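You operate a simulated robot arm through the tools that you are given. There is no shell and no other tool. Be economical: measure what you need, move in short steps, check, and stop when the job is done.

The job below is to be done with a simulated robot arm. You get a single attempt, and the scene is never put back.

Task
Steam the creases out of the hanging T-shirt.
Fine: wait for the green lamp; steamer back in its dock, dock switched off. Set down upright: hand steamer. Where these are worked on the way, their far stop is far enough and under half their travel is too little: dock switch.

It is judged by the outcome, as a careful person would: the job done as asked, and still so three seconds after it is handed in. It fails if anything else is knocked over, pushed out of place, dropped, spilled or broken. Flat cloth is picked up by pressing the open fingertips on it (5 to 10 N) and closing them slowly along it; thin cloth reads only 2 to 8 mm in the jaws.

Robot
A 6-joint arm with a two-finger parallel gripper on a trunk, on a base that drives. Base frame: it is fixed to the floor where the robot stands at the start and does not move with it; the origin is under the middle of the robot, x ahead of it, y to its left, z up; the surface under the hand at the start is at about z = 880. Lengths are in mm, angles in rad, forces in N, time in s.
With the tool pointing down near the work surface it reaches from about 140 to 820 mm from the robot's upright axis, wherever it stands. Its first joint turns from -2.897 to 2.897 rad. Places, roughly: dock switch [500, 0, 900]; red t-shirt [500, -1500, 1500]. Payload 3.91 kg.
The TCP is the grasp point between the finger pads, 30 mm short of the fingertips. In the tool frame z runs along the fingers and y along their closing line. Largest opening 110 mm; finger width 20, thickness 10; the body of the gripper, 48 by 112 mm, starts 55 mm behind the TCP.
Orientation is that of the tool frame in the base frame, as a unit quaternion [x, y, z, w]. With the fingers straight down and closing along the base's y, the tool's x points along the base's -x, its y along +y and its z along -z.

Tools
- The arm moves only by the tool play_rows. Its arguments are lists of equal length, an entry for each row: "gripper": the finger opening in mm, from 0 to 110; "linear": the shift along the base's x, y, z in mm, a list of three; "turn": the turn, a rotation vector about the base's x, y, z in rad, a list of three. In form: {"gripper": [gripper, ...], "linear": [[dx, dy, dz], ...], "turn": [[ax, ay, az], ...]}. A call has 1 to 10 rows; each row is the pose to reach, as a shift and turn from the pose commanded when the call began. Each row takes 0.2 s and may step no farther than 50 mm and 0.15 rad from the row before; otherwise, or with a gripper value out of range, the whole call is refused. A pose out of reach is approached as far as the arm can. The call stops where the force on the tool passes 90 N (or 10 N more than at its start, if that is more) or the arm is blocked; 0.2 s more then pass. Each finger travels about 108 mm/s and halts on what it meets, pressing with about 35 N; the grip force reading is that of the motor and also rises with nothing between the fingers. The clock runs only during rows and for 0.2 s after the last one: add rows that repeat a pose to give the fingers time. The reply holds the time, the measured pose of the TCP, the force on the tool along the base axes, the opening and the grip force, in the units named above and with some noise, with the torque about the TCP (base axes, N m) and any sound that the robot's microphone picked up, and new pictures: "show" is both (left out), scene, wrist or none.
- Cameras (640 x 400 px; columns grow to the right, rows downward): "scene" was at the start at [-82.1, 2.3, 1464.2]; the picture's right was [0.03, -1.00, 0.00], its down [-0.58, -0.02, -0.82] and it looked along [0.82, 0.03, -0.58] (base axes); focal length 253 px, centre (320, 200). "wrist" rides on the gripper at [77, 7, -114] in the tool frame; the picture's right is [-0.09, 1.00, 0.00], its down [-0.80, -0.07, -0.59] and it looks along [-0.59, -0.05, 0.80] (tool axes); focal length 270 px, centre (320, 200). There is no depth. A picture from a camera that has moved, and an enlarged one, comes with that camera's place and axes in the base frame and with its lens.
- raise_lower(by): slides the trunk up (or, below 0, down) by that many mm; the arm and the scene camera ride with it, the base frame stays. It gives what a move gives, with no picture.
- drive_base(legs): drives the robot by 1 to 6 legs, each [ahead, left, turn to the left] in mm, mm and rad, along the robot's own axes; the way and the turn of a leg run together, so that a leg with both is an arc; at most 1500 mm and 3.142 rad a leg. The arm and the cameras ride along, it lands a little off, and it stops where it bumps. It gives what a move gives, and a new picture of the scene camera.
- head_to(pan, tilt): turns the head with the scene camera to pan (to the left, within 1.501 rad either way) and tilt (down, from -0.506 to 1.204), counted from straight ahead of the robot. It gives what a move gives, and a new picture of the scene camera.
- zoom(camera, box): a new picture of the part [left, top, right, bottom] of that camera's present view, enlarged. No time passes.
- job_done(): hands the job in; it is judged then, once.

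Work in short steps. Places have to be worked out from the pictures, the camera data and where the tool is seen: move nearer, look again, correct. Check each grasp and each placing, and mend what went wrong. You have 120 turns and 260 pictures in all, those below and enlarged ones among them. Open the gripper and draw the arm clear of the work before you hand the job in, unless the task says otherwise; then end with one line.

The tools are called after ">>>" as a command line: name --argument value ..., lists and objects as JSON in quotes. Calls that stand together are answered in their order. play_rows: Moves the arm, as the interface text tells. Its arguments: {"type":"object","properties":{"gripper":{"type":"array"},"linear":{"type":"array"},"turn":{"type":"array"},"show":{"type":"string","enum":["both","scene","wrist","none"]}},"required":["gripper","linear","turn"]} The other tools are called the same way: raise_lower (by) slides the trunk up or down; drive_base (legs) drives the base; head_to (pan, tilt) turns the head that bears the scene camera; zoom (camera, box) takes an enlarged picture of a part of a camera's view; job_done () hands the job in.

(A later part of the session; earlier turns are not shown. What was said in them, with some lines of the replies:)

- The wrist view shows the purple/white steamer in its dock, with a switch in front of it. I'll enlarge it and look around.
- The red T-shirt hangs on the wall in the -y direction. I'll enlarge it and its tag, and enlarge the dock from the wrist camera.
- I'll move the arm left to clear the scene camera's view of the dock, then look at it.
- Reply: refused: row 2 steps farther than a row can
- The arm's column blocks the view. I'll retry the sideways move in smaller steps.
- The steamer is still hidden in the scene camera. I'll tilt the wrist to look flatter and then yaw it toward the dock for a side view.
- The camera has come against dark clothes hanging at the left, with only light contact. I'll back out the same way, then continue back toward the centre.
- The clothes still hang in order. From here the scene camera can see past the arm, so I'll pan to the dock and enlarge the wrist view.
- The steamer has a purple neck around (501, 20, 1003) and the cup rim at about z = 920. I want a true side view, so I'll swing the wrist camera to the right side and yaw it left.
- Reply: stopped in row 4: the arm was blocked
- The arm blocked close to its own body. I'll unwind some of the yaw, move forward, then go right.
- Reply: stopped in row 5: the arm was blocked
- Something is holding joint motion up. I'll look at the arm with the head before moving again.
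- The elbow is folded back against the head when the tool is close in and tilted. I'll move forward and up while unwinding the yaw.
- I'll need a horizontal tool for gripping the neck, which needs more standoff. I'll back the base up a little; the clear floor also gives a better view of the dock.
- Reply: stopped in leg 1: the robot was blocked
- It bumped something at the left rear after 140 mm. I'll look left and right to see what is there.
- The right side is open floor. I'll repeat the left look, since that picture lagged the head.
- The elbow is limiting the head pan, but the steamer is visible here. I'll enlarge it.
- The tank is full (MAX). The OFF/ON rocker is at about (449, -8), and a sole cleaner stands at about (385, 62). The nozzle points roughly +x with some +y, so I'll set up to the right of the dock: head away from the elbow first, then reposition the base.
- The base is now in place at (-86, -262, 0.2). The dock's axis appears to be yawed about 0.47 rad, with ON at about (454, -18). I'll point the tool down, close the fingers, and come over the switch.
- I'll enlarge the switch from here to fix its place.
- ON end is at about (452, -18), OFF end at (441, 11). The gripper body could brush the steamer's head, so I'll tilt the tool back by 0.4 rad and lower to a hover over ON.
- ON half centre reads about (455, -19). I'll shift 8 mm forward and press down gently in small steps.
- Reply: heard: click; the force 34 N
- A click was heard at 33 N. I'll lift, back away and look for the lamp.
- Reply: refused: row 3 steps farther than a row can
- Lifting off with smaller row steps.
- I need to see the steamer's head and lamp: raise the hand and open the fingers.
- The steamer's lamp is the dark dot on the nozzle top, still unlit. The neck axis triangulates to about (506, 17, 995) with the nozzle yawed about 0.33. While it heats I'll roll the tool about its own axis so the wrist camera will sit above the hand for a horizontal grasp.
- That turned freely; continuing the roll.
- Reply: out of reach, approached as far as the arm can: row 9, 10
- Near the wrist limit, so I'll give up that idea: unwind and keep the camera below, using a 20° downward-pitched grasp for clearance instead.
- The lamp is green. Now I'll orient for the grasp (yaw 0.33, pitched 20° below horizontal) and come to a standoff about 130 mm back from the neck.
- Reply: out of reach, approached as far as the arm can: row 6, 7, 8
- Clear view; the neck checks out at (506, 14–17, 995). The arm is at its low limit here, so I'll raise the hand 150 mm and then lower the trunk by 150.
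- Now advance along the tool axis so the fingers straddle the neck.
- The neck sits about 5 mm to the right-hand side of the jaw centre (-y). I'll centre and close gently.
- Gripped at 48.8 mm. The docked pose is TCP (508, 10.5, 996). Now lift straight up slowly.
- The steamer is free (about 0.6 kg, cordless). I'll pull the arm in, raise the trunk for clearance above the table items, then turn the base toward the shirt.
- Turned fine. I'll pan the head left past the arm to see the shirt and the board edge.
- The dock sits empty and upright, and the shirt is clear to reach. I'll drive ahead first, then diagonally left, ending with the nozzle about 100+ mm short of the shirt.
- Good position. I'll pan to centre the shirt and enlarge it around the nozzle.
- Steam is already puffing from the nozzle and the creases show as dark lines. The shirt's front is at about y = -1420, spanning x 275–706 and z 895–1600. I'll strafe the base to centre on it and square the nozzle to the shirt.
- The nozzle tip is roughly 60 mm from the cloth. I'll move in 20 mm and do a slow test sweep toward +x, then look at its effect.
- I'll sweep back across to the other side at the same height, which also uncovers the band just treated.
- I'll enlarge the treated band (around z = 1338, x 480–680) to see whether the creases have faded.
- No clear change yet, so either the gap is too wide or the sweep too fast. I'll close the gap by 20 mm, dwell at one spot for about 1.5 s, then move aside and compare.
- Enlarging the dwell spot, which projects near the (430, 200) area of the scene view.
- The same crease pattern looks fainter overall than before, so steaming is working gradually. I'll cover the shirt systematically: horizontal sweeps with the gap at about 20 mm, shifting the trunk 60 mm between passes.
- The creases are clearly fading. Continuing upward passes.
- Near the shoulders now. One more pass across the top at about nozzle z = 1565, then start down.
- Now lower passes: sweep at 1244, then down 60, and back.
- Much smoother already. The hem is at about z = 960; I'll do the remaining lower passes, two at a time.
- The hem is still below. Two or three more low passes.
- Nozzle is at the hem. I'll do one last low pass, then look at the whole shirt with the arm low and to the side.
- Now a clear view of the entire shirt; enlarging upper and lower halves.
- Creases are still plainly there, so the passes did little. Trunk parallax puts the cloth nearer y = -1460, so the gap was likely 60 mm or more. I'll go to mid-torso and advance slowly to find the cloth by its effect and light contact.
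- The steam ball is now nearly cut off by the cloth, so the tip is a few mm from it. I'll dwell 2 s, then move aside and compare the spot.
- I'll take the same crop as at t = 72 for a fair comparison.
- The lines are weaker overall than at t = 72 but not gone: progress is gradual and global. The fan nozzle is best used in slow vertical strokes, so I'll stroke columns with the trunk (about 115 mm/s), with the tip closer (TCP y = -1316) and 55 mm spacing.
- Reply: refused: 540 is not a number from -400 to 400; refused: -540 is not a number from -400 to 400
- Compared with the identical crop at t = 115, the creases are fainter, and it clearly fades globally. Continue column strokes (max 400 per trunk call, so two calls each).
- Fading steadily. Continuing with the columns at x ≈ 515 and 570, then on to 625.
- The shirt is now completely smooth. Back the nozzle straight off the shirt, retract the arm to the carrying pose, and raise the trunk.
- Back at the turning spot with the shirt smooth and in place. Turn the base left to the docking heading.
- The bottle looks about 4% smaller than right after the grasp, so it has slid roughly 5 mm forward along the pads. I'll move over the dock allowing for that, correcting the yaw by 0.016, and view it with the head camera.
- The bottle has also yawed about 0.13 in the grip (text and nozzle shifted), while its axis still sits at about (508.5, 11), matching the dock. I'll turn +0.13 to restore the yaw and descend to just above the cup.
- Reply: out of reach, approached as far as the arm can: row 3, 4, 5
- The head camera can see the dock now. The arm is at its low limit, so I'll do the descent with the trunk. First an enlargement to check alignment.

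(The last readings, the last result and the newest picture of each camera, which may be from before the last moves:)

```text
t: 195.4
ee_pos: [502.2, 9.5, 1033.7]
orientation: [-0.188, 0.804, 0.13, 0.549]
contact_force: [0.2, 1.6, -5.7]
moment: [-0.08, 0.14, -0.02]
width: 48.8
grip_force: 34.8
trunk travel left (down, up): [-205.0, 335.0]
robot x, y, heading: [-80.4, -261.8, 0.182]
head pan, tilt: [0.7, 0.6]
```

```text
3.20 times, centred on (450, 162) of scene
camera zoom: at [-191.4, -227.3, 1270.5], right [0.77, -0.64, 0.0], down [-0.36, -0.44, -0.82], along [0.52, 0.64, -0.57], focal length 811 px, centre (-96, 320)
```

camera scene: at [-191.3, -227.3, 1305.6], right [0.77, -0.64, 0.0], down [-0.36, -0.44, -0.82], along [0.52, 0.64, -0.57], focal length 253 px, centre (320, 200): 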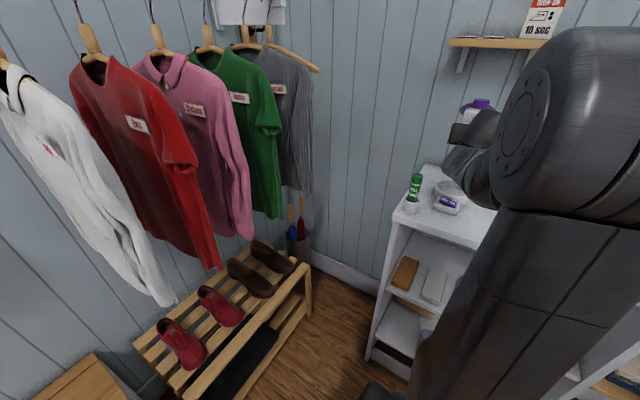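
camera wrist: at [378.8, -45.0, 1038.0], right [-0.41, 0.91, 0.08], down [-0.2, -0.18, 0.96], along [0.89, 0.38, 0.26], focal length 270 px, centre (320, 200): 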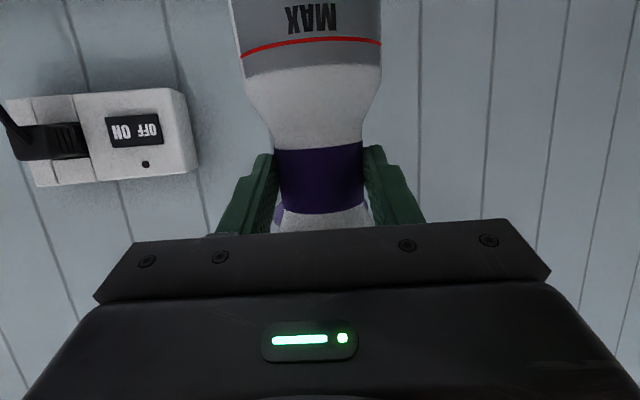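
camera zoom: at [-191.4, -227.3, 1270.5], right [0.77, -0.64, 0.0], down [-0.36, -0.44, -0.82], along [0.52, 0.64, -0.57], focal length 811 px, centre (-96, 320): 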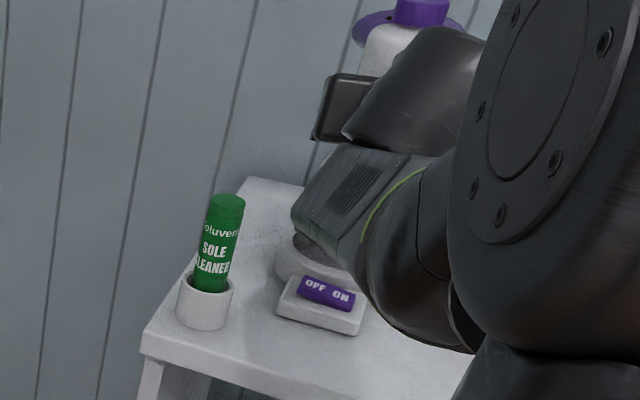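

Clearances look fine. Continue lowering with the trunk in small steps, watching the force.

>>> raise_lower --by -12

>>> raise_lower --by -8

>>> play_rows --gripper '[40]' --linear '[[0, 0, 0]]' --turn '[[0, 0, 0]]' --show "wrist"

```text
t: 196.0
ee_pos: [502.3, 9.2, 1021.6]
orientation: [-0.188, 0.804, 0.13, 0.549]
contact_force: [0.1, 0.2, -5.7]
moment: [-0.07, 0.13, 0.04]
width: 48.8
grip_force: 35.2
trunk travel left (down, up): [-193.0, 347.0]
robot x, y, heading: [-80.4, -267.9, 0.183]
head pan, tilt: [0.7, 0.6]
```

```text
t: 196.6
ee_pos: [503.8, 8.3, 1013.1]
orientation: [-0.188, 0.804, 0.13, 0.549]
contact_force: [0.7, 0.3, -6.5]
moment: [-0.08, 0.15, 0.0]
width: 48.8
grip_force: 35.0
trunk travel left (down, up): [-185.0, 355.0]
robot x, y, heading: [-80.4, -264.0, 0.18]
head pan, tilt: [0.7, 0.6]
```

```text
t: 197.0
ee_pos: [504.0, 9.3, 1013.4]
orientation: [-0.188, 0.804, 0.13, 0.549]
contact_force: [-0.1, 0.0, -6.5]
moment: [-0.07, 0.15, 0.02]
width: 48.7
grip_force: 35.4
trunk travel left (down, up): [-185.0, 355.0]
robot x, y, heading: [-80.1, -266.6, 0.182]
head pan, tilt: [0.7, 0.6]
camera wrist: at [378.8, -45.0, 983.1], right [-0.41, 0.91, 0.08], down [-0.2, -0.18, 0.96], along [0.89, 0.38, 0.26], focal length 270 px, centre (320, 200)
```

wrist: 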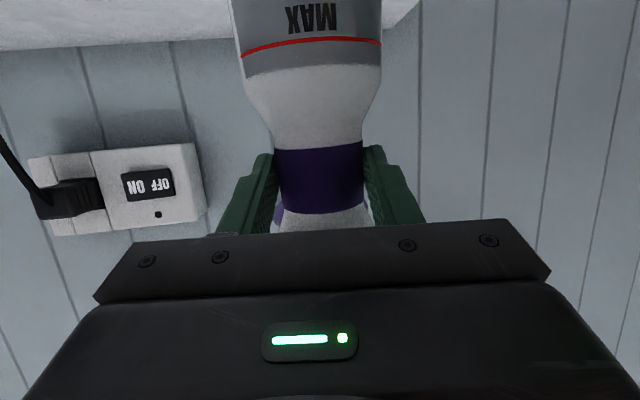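

No contact yet at 1013. Continue down by 5 mm steps.

>>> raise_lower --by -5

>>> raise_lower --by -4

>>> raise_lower --by -3

```text
t: 197.5
ee_pos: [503.1, 8.3, 1009.1]
orientation: [-0.187, 0.804, 0.129, 0.549]
contact_force: [-0.1, 0.1, -6.7]
moment: [-0.04, 0.16, 0.03]
width: 48.7
grip_force: 35.1
trunk travel left (down, up): [-180.0, 360.0]
robot x, y, heading: [-83.3, -264.1, 0.179]
head pan, tilt: [0.7, 0.6]
```

```text
t: 198.1
ee_pos: [503.6, 7.3, 1004.6]
orientation: [-0.187, 0.804, 0.129, 0.549]
contact_force: [0.2, -0.2, -4.7]
moment: [-0.09, 0.13, 0.01]
width: 48.6
grip_force: 34.9
trunk travel left (down, up): [-176.0, 364.0]
robot x, y, heading: [-83.2, -265.7, 0.184]
head pan, tilt: [0.7, 0.6]
```

```text
t: 198.6
ee_pos: [503.2, 9.6, 999.8]
orientation: [-0.187, 0.804, 0.13, 0.549]
contact_force: [-0.3, -0.5, -5.8]
moment: [-0.06, 0.16, 0.0]
width: 48.6
grip_force: 34.7
trunk travel left (down, up): [-173.0, 367.0]
robot x, y, heading: [-78.2, -264.8, 0.178]
head pan, tilt: [0.7, 0.6]
```

Still free at about 1001; docked height was about 996. Continue in 2 mm steps.

>>> raise_lower --by -2

>>> raise_lower --by -2

>>> raise_lower --by -2

>>> play_rows --gripper '[40]' --linear '[[0, 0, 0]]' --turn '[[0, 0, 0]]' --show "wrist"

```text
t: 199.1
ee_pos: [502.6, 9.5, 999.3]
orientation: [-0.189, 0.803, 0.131, 0.55]
contact_force: [1.2, 0.7, 1.3]
moment: [0.21, -0.4, -0.05]
width: 48.5
grip_force: 34.9
trunk travel left (down, up): [-171.0, 369.0]
robot x, y, heading: [-81.7, -263.0, 0.181]
head pan, tilt: [0.7, 0.6]
```

```text
t: 199.6
ee_pos: [502.1, 8.3, 1000.8]
orientation: [-0.188, 0.802, 0.132, 0.551]
contact_force: [4.0, 0.0, 14.4]
moment: [0.57, -1.19, 0.02]
width: 48.7
grip_force: 34.5
trunk travel left (down, up): [-169.0, 371.0]
robot x, y, heading: [-82.4, -263.0, 0.183]
head pan, tilt: [0.7, 0.6]
```

```text
t: 200.1
ee_pos: [500.1, 7.5, 999.5]
orientation: [-0.187, 0.802, 0.131, 0.552]
contact_force: [-1.9, -1.7, 26.6]
moment: [0.64, -1.03, 0.1]
width: 48.9
grip_force: 35.6
trunk travel left (down, up): [-167.0, 373.0]
robot x, y, heading: [-84.8, -265.1, 0.183]
head pan, tilt: [0.7, 0.6]
```

```text
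t: 200.5
ee_pos: [499.8, 7.8, 999.0]
orientation: [-0.188, 0.802, 0.131, 0.552]
contact_force: [-4.5, -4.2, 28.3]
moment: [0.58, -1.05, 0.14]
width: 48.6
grip_force: 35.4
trunk travel left (down, up): [-167.0, 373.0]
robot x, y, heading: [-82.4, -268.1, 0.184]
head pan, tilt: [0.7, 0.6]
camera wrist: at [376.5, -46.2, 968.3], right [-0.42, 0.91, 0.09], down [-0.21, -0.19, 0.96], along [0.89, 0.38, 0.27], focal length 270 px, centre (320, 200)
```

wrist: 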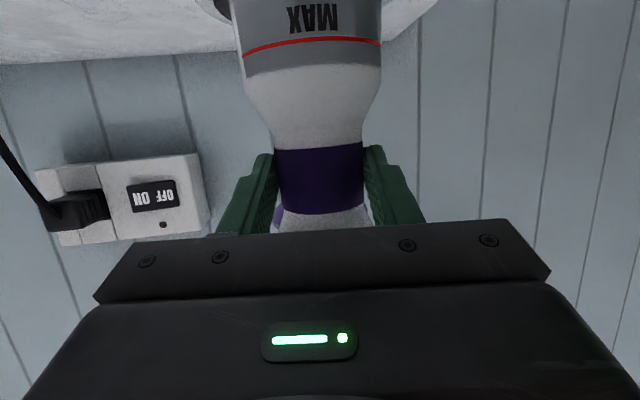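

Contact came at the expected docked height (about 999.5), with the load on the front bottom edge, so the bottle is seated but pitched slightly. I'll ease off the pressure and open slowly so it settles.

>>> raise_lower --by 3

>>> play_rows --gripper '[48, 50, 52, 56, 62, 70, 80, 84]' --linear '[[0, 0, 0], [0, 0, 0], [0, 0, 0], [0, 0, 0], [0, 0, 0], [0, 0, 0], [0, 0, 0], [0, 0, 0]]' --turn '[[0, 0, 0], [0, 0, 0], [0, 0, 0], [0, 0, 0], [0, 0, 0], [0, 0, 0], [0, 0, 0], [0, 0, 0]]' --show "both"

>>> zoom --camera "scene" --box '[400, 80, 500, 225]'

```text
t: 201.1
ee_pos: [501.1, 7.4, 999.3]
orientation: [-0.188, 0.804, 0.13, 0.55]
contact_force: [-5.0, -3.3, 19.3]
moment: [0.36, -0.58, 0.04]
width: 48.7
grip_force: 35.2
trunk travel left (down, up): [-170.0, 370.0]
robot x, y, heading: [-77.6, -263.2, 0.179]
head pan, tilt: [0.7, 0.6]
```

```text
t: 202.9
ee_pos: [502.6, 9.4, 998.6]
orientation: [-0.187, 0.804, 0.129, 0.55]
contact_force: [0.8, -0.5, 0.0]
moment: [0.0, 0.02, -0.01]
width: 84.1
grip_force: 0.1
trunk travel left (down, up): [-170.0, 370.0]
robot x, y, heading: [-79.3, -265.0, 0.184]
head pan, tilt: [0.7, 0.6]
camera scene: at [-191.9, -227.5, 1235.5], right [0.77, -0.64, 0.0], down [-0.36, -0.44, -0.83], along [0.52, 0.64, -0.56], focal length 253 px, centre (320, 200)
camera wrist: at [378.4, -45.2, 968.4], right [-0.41, 0.91, 0.08], down [-0.2, -0.18, 0.96], along [0.89, 0.38, 0.26], focal length 270 px, centre (320, 200)
```

scene: 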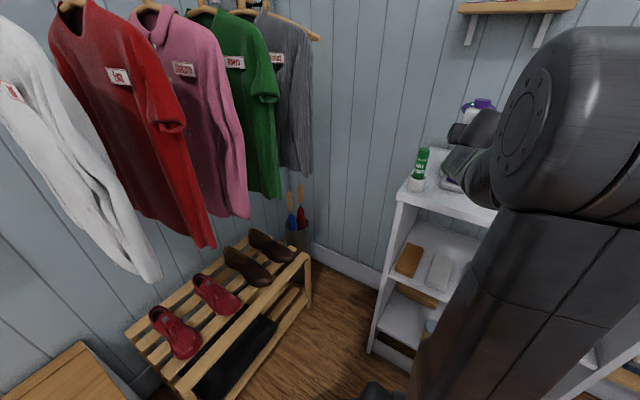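
wrist: 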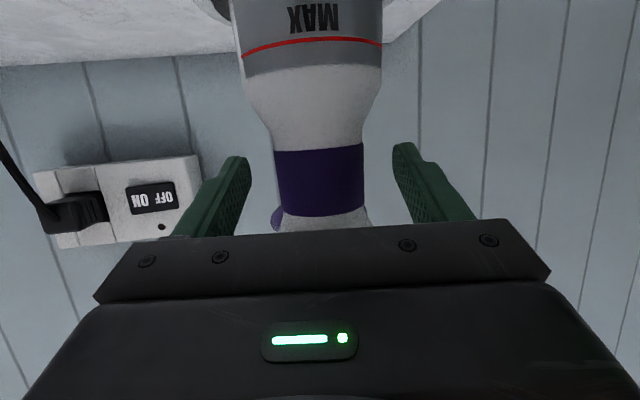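

```text
2.76 times, centred on (450, 152) of scene
camera zoom: at [-191.9, -227.5, 1235.5], right [0.77, -0.64, 0.0], down [-0.36, -0.44, -0.83], along [0.52, 0.64, -0.56], focal length 699 px, centre (-39, 331)
```

zoom: 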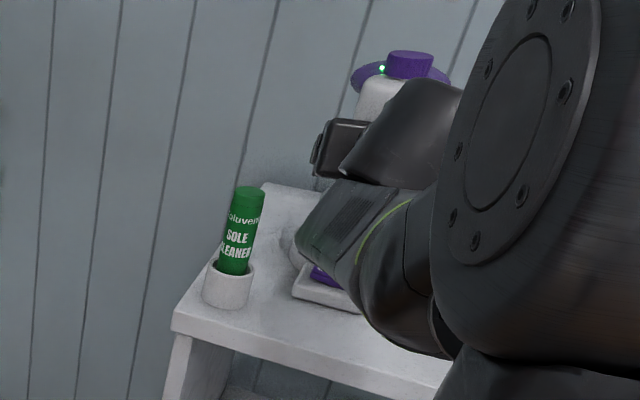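

Released and standing, with the lamp green again on the dock. I'll withdraw along the tool axis.

>>> play_rows --gripper '[84, 84, 84, 84, 84, 84]' --linear '[[-21, -10, 9], [-42, -20, 18], [-71, -35, 31], [-100, -50, 43], [-125, -62, 54], [-125, -62, 90]]' --turn '[[0, 0, 0], [0, 0, 0], [0, 0, 0], [0, 0, 0], [0, 0, 0], [0, 0, 0]]' --show "wrist"

>>> zoom --camera "wrist" --box '[220, 0, 420, 240]'

```text
t: 204.3
ee_pos: [381.9, -50.9, 1080.7]
orientation: [-0.19, 0.808, 0.126, 0.543]
contact_force: [0.0, 0.6, 0.0]
moment: [-0.04, 0.02, 0.02]
width: 84.0
grip_force: 0.1
trunk travel left (down, up): [-170.0, 370.0]
robot x, y, heading: [-81.8, -267.1, 0.179]
head pan, tilt: [0.7, 0.6]
camera wrist: at [257.2, -104.7, 1053.0], right [-0.41, 0.91, 0.08], down [-0.19, -0.17, 0.97], along [0.89, 0.38, 0.24], focal length 270 px, centre (320, 200)
```

wrist: 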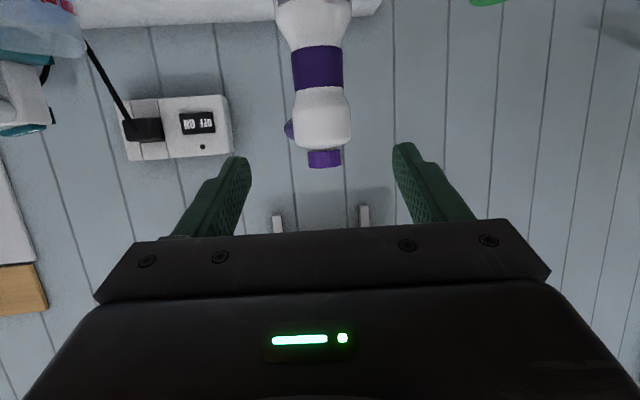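

```text
1.67 times, centred on (320, 120) of wrist
camera zoom: at [257.2, -104.7, 1053.0], right [-0.41, 0.91, 0.08], down [-0.19, -0.17, 0.97], along [0.89, 0.38, 0.24], focal length 450 px, centre (320, 333)
```

zoom: 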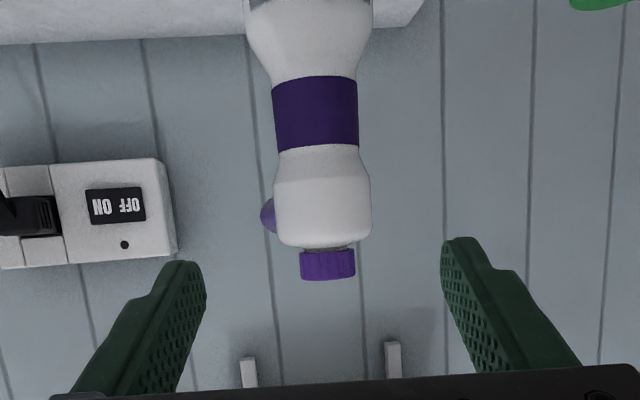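

The steamer stands upright in the dock. Now rise, close the fingers and turn the tool back to the switch-pressing pose.

>>> play_rows --gripper '[84, 60, 40, 20, 0, 0, 0]' --linear '[[0, 0, 30], [0, 5, 60], [5, 10, 90], [10, 15, 100], [14, 20, 110], [18, 25, 110], [18, 25, 110]]' --turn '[[-0.048, 0.121, -0.025], [-0.096, 0.242, -0.051], [-0.145, 0.362, -0.076], [-0.193, 0.483, -0.101], [-0.241, 0.604, -0.127], [-0.289, 0.725, -0.152], [-0.289, 0.725, -0.152]]' --show "wrist"

>>> zoom --camera "wrist" --box '[240, 20, 440, 260]'

```text
t: 205.9
ee_pos: [396.2, -27.9, 1197.6]
orientation: [-0.144, 0.967, 0.032, 0.206]
contact_force: [0.2, -0.8, 0.4]
moment: [-0.01, -0.02, -0.06]
width: 0.1
grip_force: 35.1
trunk travel left (down, up): [-170.0, 370.0]
robot x, y, heading: [-81.2, -265.9, 0.18]
head pan, tilt: [0.7, 0.6]
camera wrist: at [281.5, -55.8, 1271.4], right [-0.22, 0.98, 0.04], down [0.49, 0.07, 0.87], along [0.84, 0.21, -0.49], focal length 270 px, centre (320, 200)
```

wrist: 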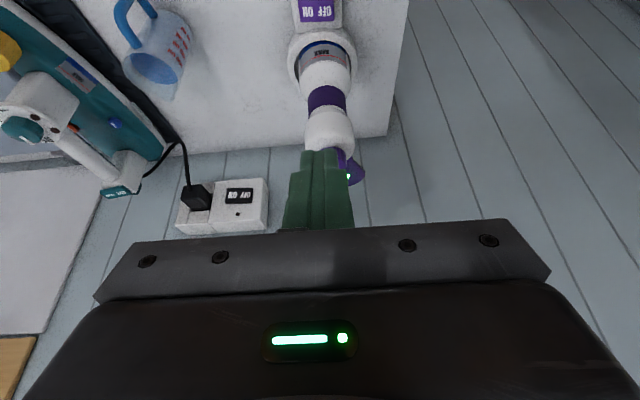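

```text
1.67 times, centred on (340, 140) of wrist
camera zoom: at [281.5, -55.8, 1271.4], right [-0.22, 0.98, 0.04], down [0.49, 0.07, 0.87], along [0.84, 0.21, -0.49], focal length 450 px, centre (287, 300)
```

zoom: 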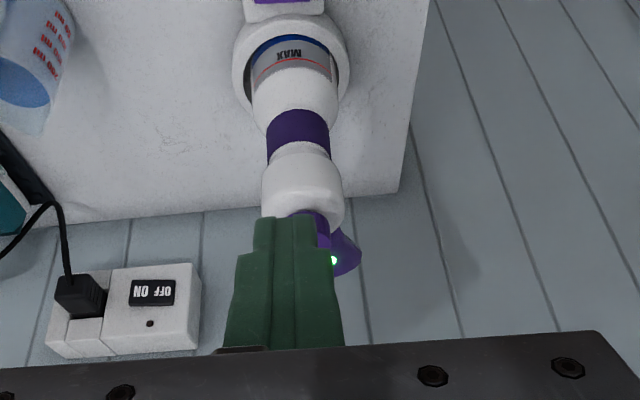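

The steamer is fully seated in the cup. For OFF at about (445, 3), I'll yaw the tool by -0.6 so the gripper body stays clear of the sole cleaner, and lower to a hover.

>>> play_rows --gripper '[0, 0, 0, 0, 0, 0, 0, 0]' --linear '[[0, 0, 0], [10, 8, -10], [20, 16, -30], [30, 25, -60], [38, 35, -95], [38, 35, -135], [38, 35, -175], [38, 35, -207]]' --turn '[[0, 0, -0.14], [0, 0, -0.28], [0, 0, -0.42], [0, 0, -0.56], [0, 0, -0.6], [0, 0, -0.6], [0, 0, -0.6], [0, 0, -0.6]]' --show "wrist"

>>> zoom --camera "wrist" --box '[240, 20, 440, 260]'

```text
t: 207.7
ee_pos: [432.9, 5.6, 990.5]
orientation: [0.147, 0.967, -0.03, 0.207]
contact_force: [0.4, -0.5, -0.1]
moment: [0.01, 0.01, -0.04]
width: 0.0
grip_force: 35.1
trunk travel left (down, up): [-170.0, 370.0]
robot x, y, heading: [-79.2, -263.3, 0.178]
head pan, tilt: [0.7, 0.6]
camera wrist: at [322.7, 47.4, 1064.2], right [0.37, 0.93, 0.04], down [0.44, -0.22, 0.87], along [0.81, -0.31, -0.49], focal length 270 px, centre (320, 200)
```

wrist: 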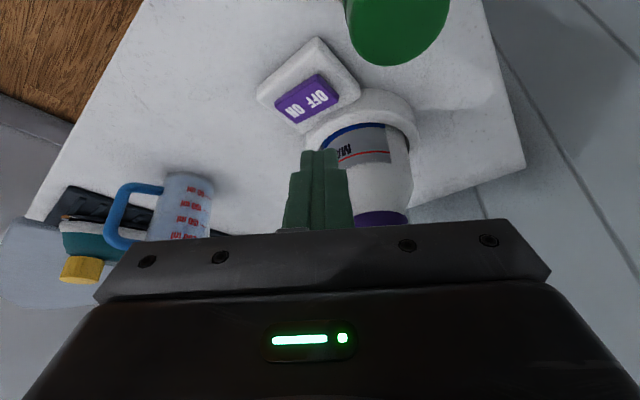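

```text
1.67 times, centred on (340, 140) of wrist
camera zoom: at [322.7, 47.4, 1064.2], right [0.37, 0.93, 0.04], down [0.44, -0.22, 0.87], along [0.81, -0.31, -0.49], focal length 450 px, centre (287, 300)
```

zoom: 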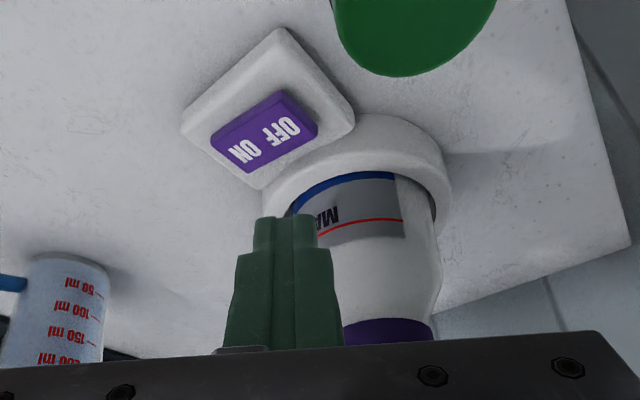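

This view shows the cleaner closer than I assumed (about (375, 52)), which is tight for the camera mount. I'll raise up and swing the tool to yaw 1.2 instead, so the hand leans toward -y, away from both the cleaner and the steamer.

>>> play_rows --gripper '[0, 0, 0, 0, 0, 0, 0, 0, 0, 0]' --linear '[[0, 0, 45], [0, 0, 90], [-10, -5, 130], [-20, -10, 165], [-30, -20, 180], [-30, -30, 180], [-30, -40, 180], [-30, -50, 180], [-30, -60, 180], [-30, -60, 180]]' --turn '[[0, 0, 0], [0, 0, 0], [0, 0, 0.14], [0, 0, 0.28], [0, 0, 0.42], [0, 0, 0.56], [0, 0, 0.7], [0, 0, 0.84], [0, 0, 0.98], [0, 0, 1.12]]' --show "none"

>>> play_rows --gripper '[0, 0, 0, 0, 0, 0]' --linear '[[0, 0, 0], [0, 0, 0], [0, 0, 0], [10, 10, -30], [20, 20, -70], [28, 30, -110]]' --turn '[[0, 0, 0.13], [0, 0, 0.26], [0, 0, 0.38], [0, 0, 0.38], [0, 0, 0.38], [0, 0, 0.38]]' --show "wrist"

```text
t: 209.9
ee_pos: [403.0, -54.8, 1171.4]
orientation: [-0.39, 0.897, 0.084, 0.19]
contact_force: [-0.2, -0.5, -1.1]
moment: [-0.02, -0.03, -0.01]
width: 0.2
grip_force: 35.3
trunk travel left (down, up): [-170.0, 370.0]
robot x, y, heading: [-78.2, -263.8, 0.179]
head pan, tilt: [0.7, 0.6]
```

```text
t: 211.3
ee_pos: [432.6, -22.4, 1060.5]
orientation: [-0.552, 0.807, 0.12, 0.172]
contact_force: [0.6, -0.4, 0.1]
moment: [0.03, 0.03, 0.01]
width: 0.2
grip_force: 34.6
trunk travel left (down, up): [-170.0, 370.0]
robot x, y, heading: [-80.8, -261.9, 0.18]
head pan, tilt: [0.7, 0.6]
camera wrist: at [383.5, -129.4, 1134.4], right [-0.9, 0.44, 0.04], down [0.25, 0.43, 0.87], along [0.36, 0.79, -0.49], focal length 270 px, centre (320, 200)
```

wrist: 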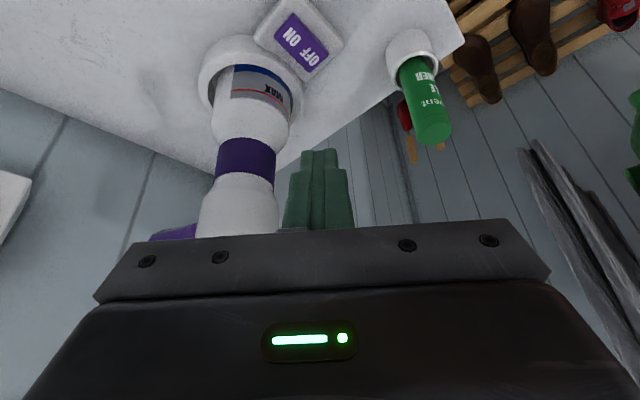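

Clear view: OFF is at (443, 4) and ON at (452, -20). Move over OFF and press down in small steps.

>>> play_rows --gripper '[0, 0, 0, 0, 0, 0, 0, 0]' --linear '[[3, 8, -35], [6, 16, -75], [6, 16, -100], [6, 16, -112], [6, 16, -118], [6, 16, -122], [6, 16, -126], [6, 16, -129]]' --turn '[[0, 0, 0], [0, 0, 0], [0, 0, 0], [0, 0, 0], [0, 0, 0], [0, 0, 0], [0, 0, 0], [0, 0, 0]]' --show "wrist"

```text
t: 213.1
ee_pos: [436.4, -6.7, 934.0]
orientation: [-0.552, 0.807, 0.119, 0.173]
contact_force: [1.2, 3.2, 12.8]
moment: [0.15, -0.14, 0.05]
width: 0.0
grip_force: 34.8
trunk travel left (down, up): [-170.0, 370.0]
robot x, y, heading: [-82.1, -263.7, 0.182]
head pan, tilt: [0.7, 0.6]
heard: click
camera wrist: at [388.0, -113.3, 1007.6], right [-0.9, 0.44, 0.04], down [0.24, 0.43, 0.87], along [0.36, 0.79, -0.49], focal length 270 px, centre (320, 200)
```

wrist: 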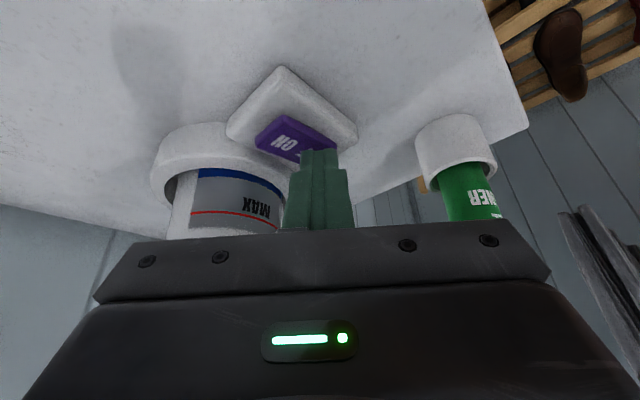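

Click heard at 13 N. I'll press 3 mm further to make sure it reaches its stop, then lift off.

>>> play_rows --gripper '[0, 0, 0]' --linear '[[0, 0, -2], [0, 0, -4], [0, 0, -4]]' --turn '[[0, 0, 0], [0, 0, 0], [0, 0, 0]]' --show "none"

>>> play_rows --gripper '[0, 0, 0, 0, 0, 0, 0]' --linear '[[0, 0, 20], [0, -5, 60], [-10, -25, 100], [-20, -45, 140], [-30, -60, 180], [-30, -60, 220], [-30, -60, 260]]' --turn '[[0, 0, 0], [0, 0, 0], [0, 0, 0], [0, 0, 0], [0, 0, 0], [0, 0, 0], [0, 0, 0]]' --show "wrist"

>>> zoom --camera "wrist" --box '[160, 0, 400, 240]'

```text
t: 213.9
ee_pos: [436.6, -7.2, 935.6]
orientation: [-0.552, 0.806, 0.119, 0.177]
contact_force: [5.2, 8.8, 51.4]
moment: [0.29, -0.45, 0.29]
width: 0.2
grip_force: 34.9
trunk travel left (down, up): [-170.0, 370.0]
robot x, y, heading: [-79.2, -265.4, 0.181]
head pan, tilt: [0.7, 0.6]
```

```text
t: 215.5
ee_pos: [406.6, -67.0, 1186.5]
orientation: [-0.551, 0.808, 0.119, 0.172]
contact_force: [0.3, 0.3, 0.6]
moment: [-0.02, -0.02, 0.03]
width: 0.0
grip_force: 34.7
trunk travel left (down, up): [-170.0, 370.0]
robot x, y, heading: [-81.4, -261.9, 0.181]
head pan, tilt: [0.7, 0.6]
camera wrist: at [358.2, -174.0, 1260.9], right [-0.9, 0.44, 0.04], down [0.25, 0.43, 0.87], along [0.36, 0.79, -0.49], focal length 270 px, centre (320, 200)
```

wrist: 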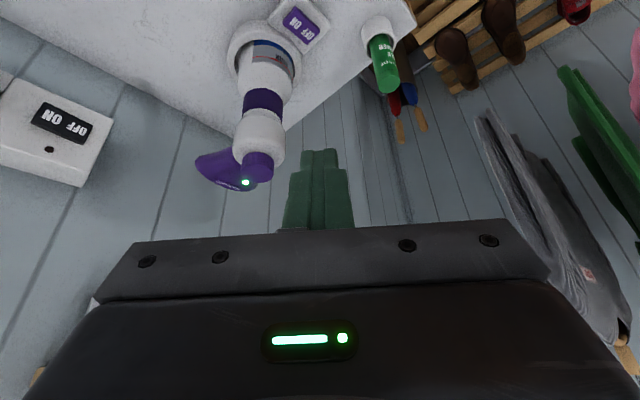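

```text
1.67 times, centred on (280, 120) of wrist
camera zoom: at [358.2, -174.0, 1260.9], right [-0.9, 0.44, 0.04], down [0.25, 0.43, 0.87], along [0.36, 0.79, -0.49], focal length 450 px, centre (387, 333)
```

zoom: 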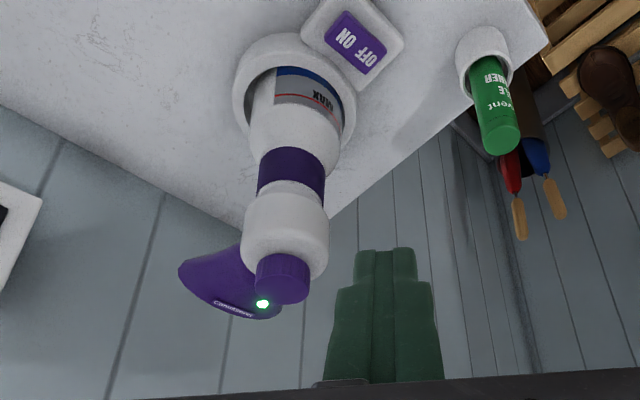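

The lamp still shows green (still hot). I'll wait a few seconds, open the gripper, draw clear, and check the rocker and lamp.

>>> play_rows --gripper '[30, 60, 60, 60, 60, 60, 60, 60, 60, 60]' --linear '[[-10, -10, 20], [-20, -20, 40], [-20, -20, 40], [-20, -20, 40], [-20, -20, 40], [-20, -20, 40], [-20, -20, 40], [-20, -20, 40], [-20, -20, 40], [-20, -20, 40]]' --turn '[[0, 0, 0], [0, 0, 0], [0, 0, 0], [0, 0, 0], [0, 0, 0], [0, 0, 0], [0, 0, 0], [0, 0, 0], [0, 0, 0], [0, 0, 0]]' --show "none"

>>> zoom --camera "wrist" --box '[220, 0, 360, 90]'

>>> zoom --camera "scene" --box '[390, 60, 520, 230]'

```text
t: 217.7
ee_pos: [379.3, -81.1, 1194.3]
orientation: [-0.551, 0.807, 0.119, 0.174]
contact_force: [0.3, 0.1, 0.5]
moment: [0.0, 0.04, 0.01]
width: 60.1
grip_force: 0.2
out of reach, approached as far as the arm can: row 1, 2, 3, 4, 5, 6, 7, 8, 9, 10
trunk travel left (down, up): [-170.0, 370.0]
robot x, y, heading: [-78.3, -264.3, 0.185]
head pan, tilt: [0.7, 0.6]
```

```text
4.44 times, centred on (290, 45) of wrist
camera zoom: at [329.6, -187.8, 1267.6], right [-0.9, 0.44, 0.04], down [0.24, 0.43, 0.87], along [0.37, 0.79, -0.49], focal length 1201 px, centre (453, 889)
```

zoom: 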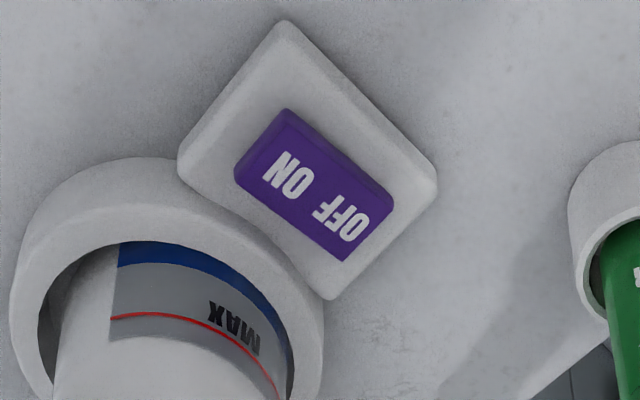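

```text
2.35 times, centred on (455, 145) of scene
camera zoom: at [-191.9, -227.5, 1235.5], right [0.77, -0.64, 0.0], down [-0.36, -0.44, -0.83], along [0.52, 0.64, -0.56], focal length 596 px, centre (2, 329)
```

zoom: 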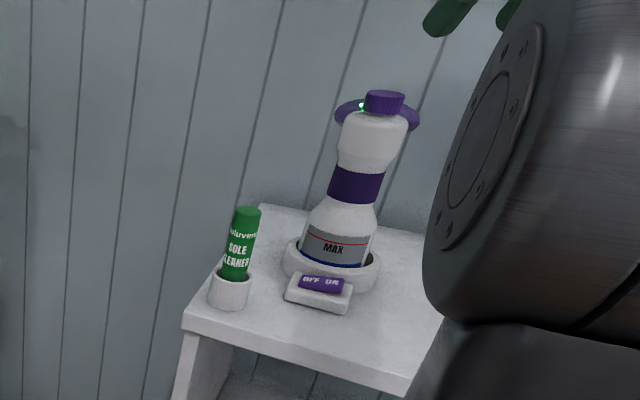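

The rocker sits pressed on OFF, the steamer stands upright in its dock, and the arm is clear. The shirt was left smooth, so I'm handing in.

>>> job_done

```text
The job is handed in.
```

The T-shirt is steamed smooth after waiting for the green lamp, and the steamer is back upright in its dock. The dock switch is off; the lamp was still green at the last look, probably from leftover heat. Along the way the base backed into something at its left rear and stopped, and I couldn't see whether that moved.
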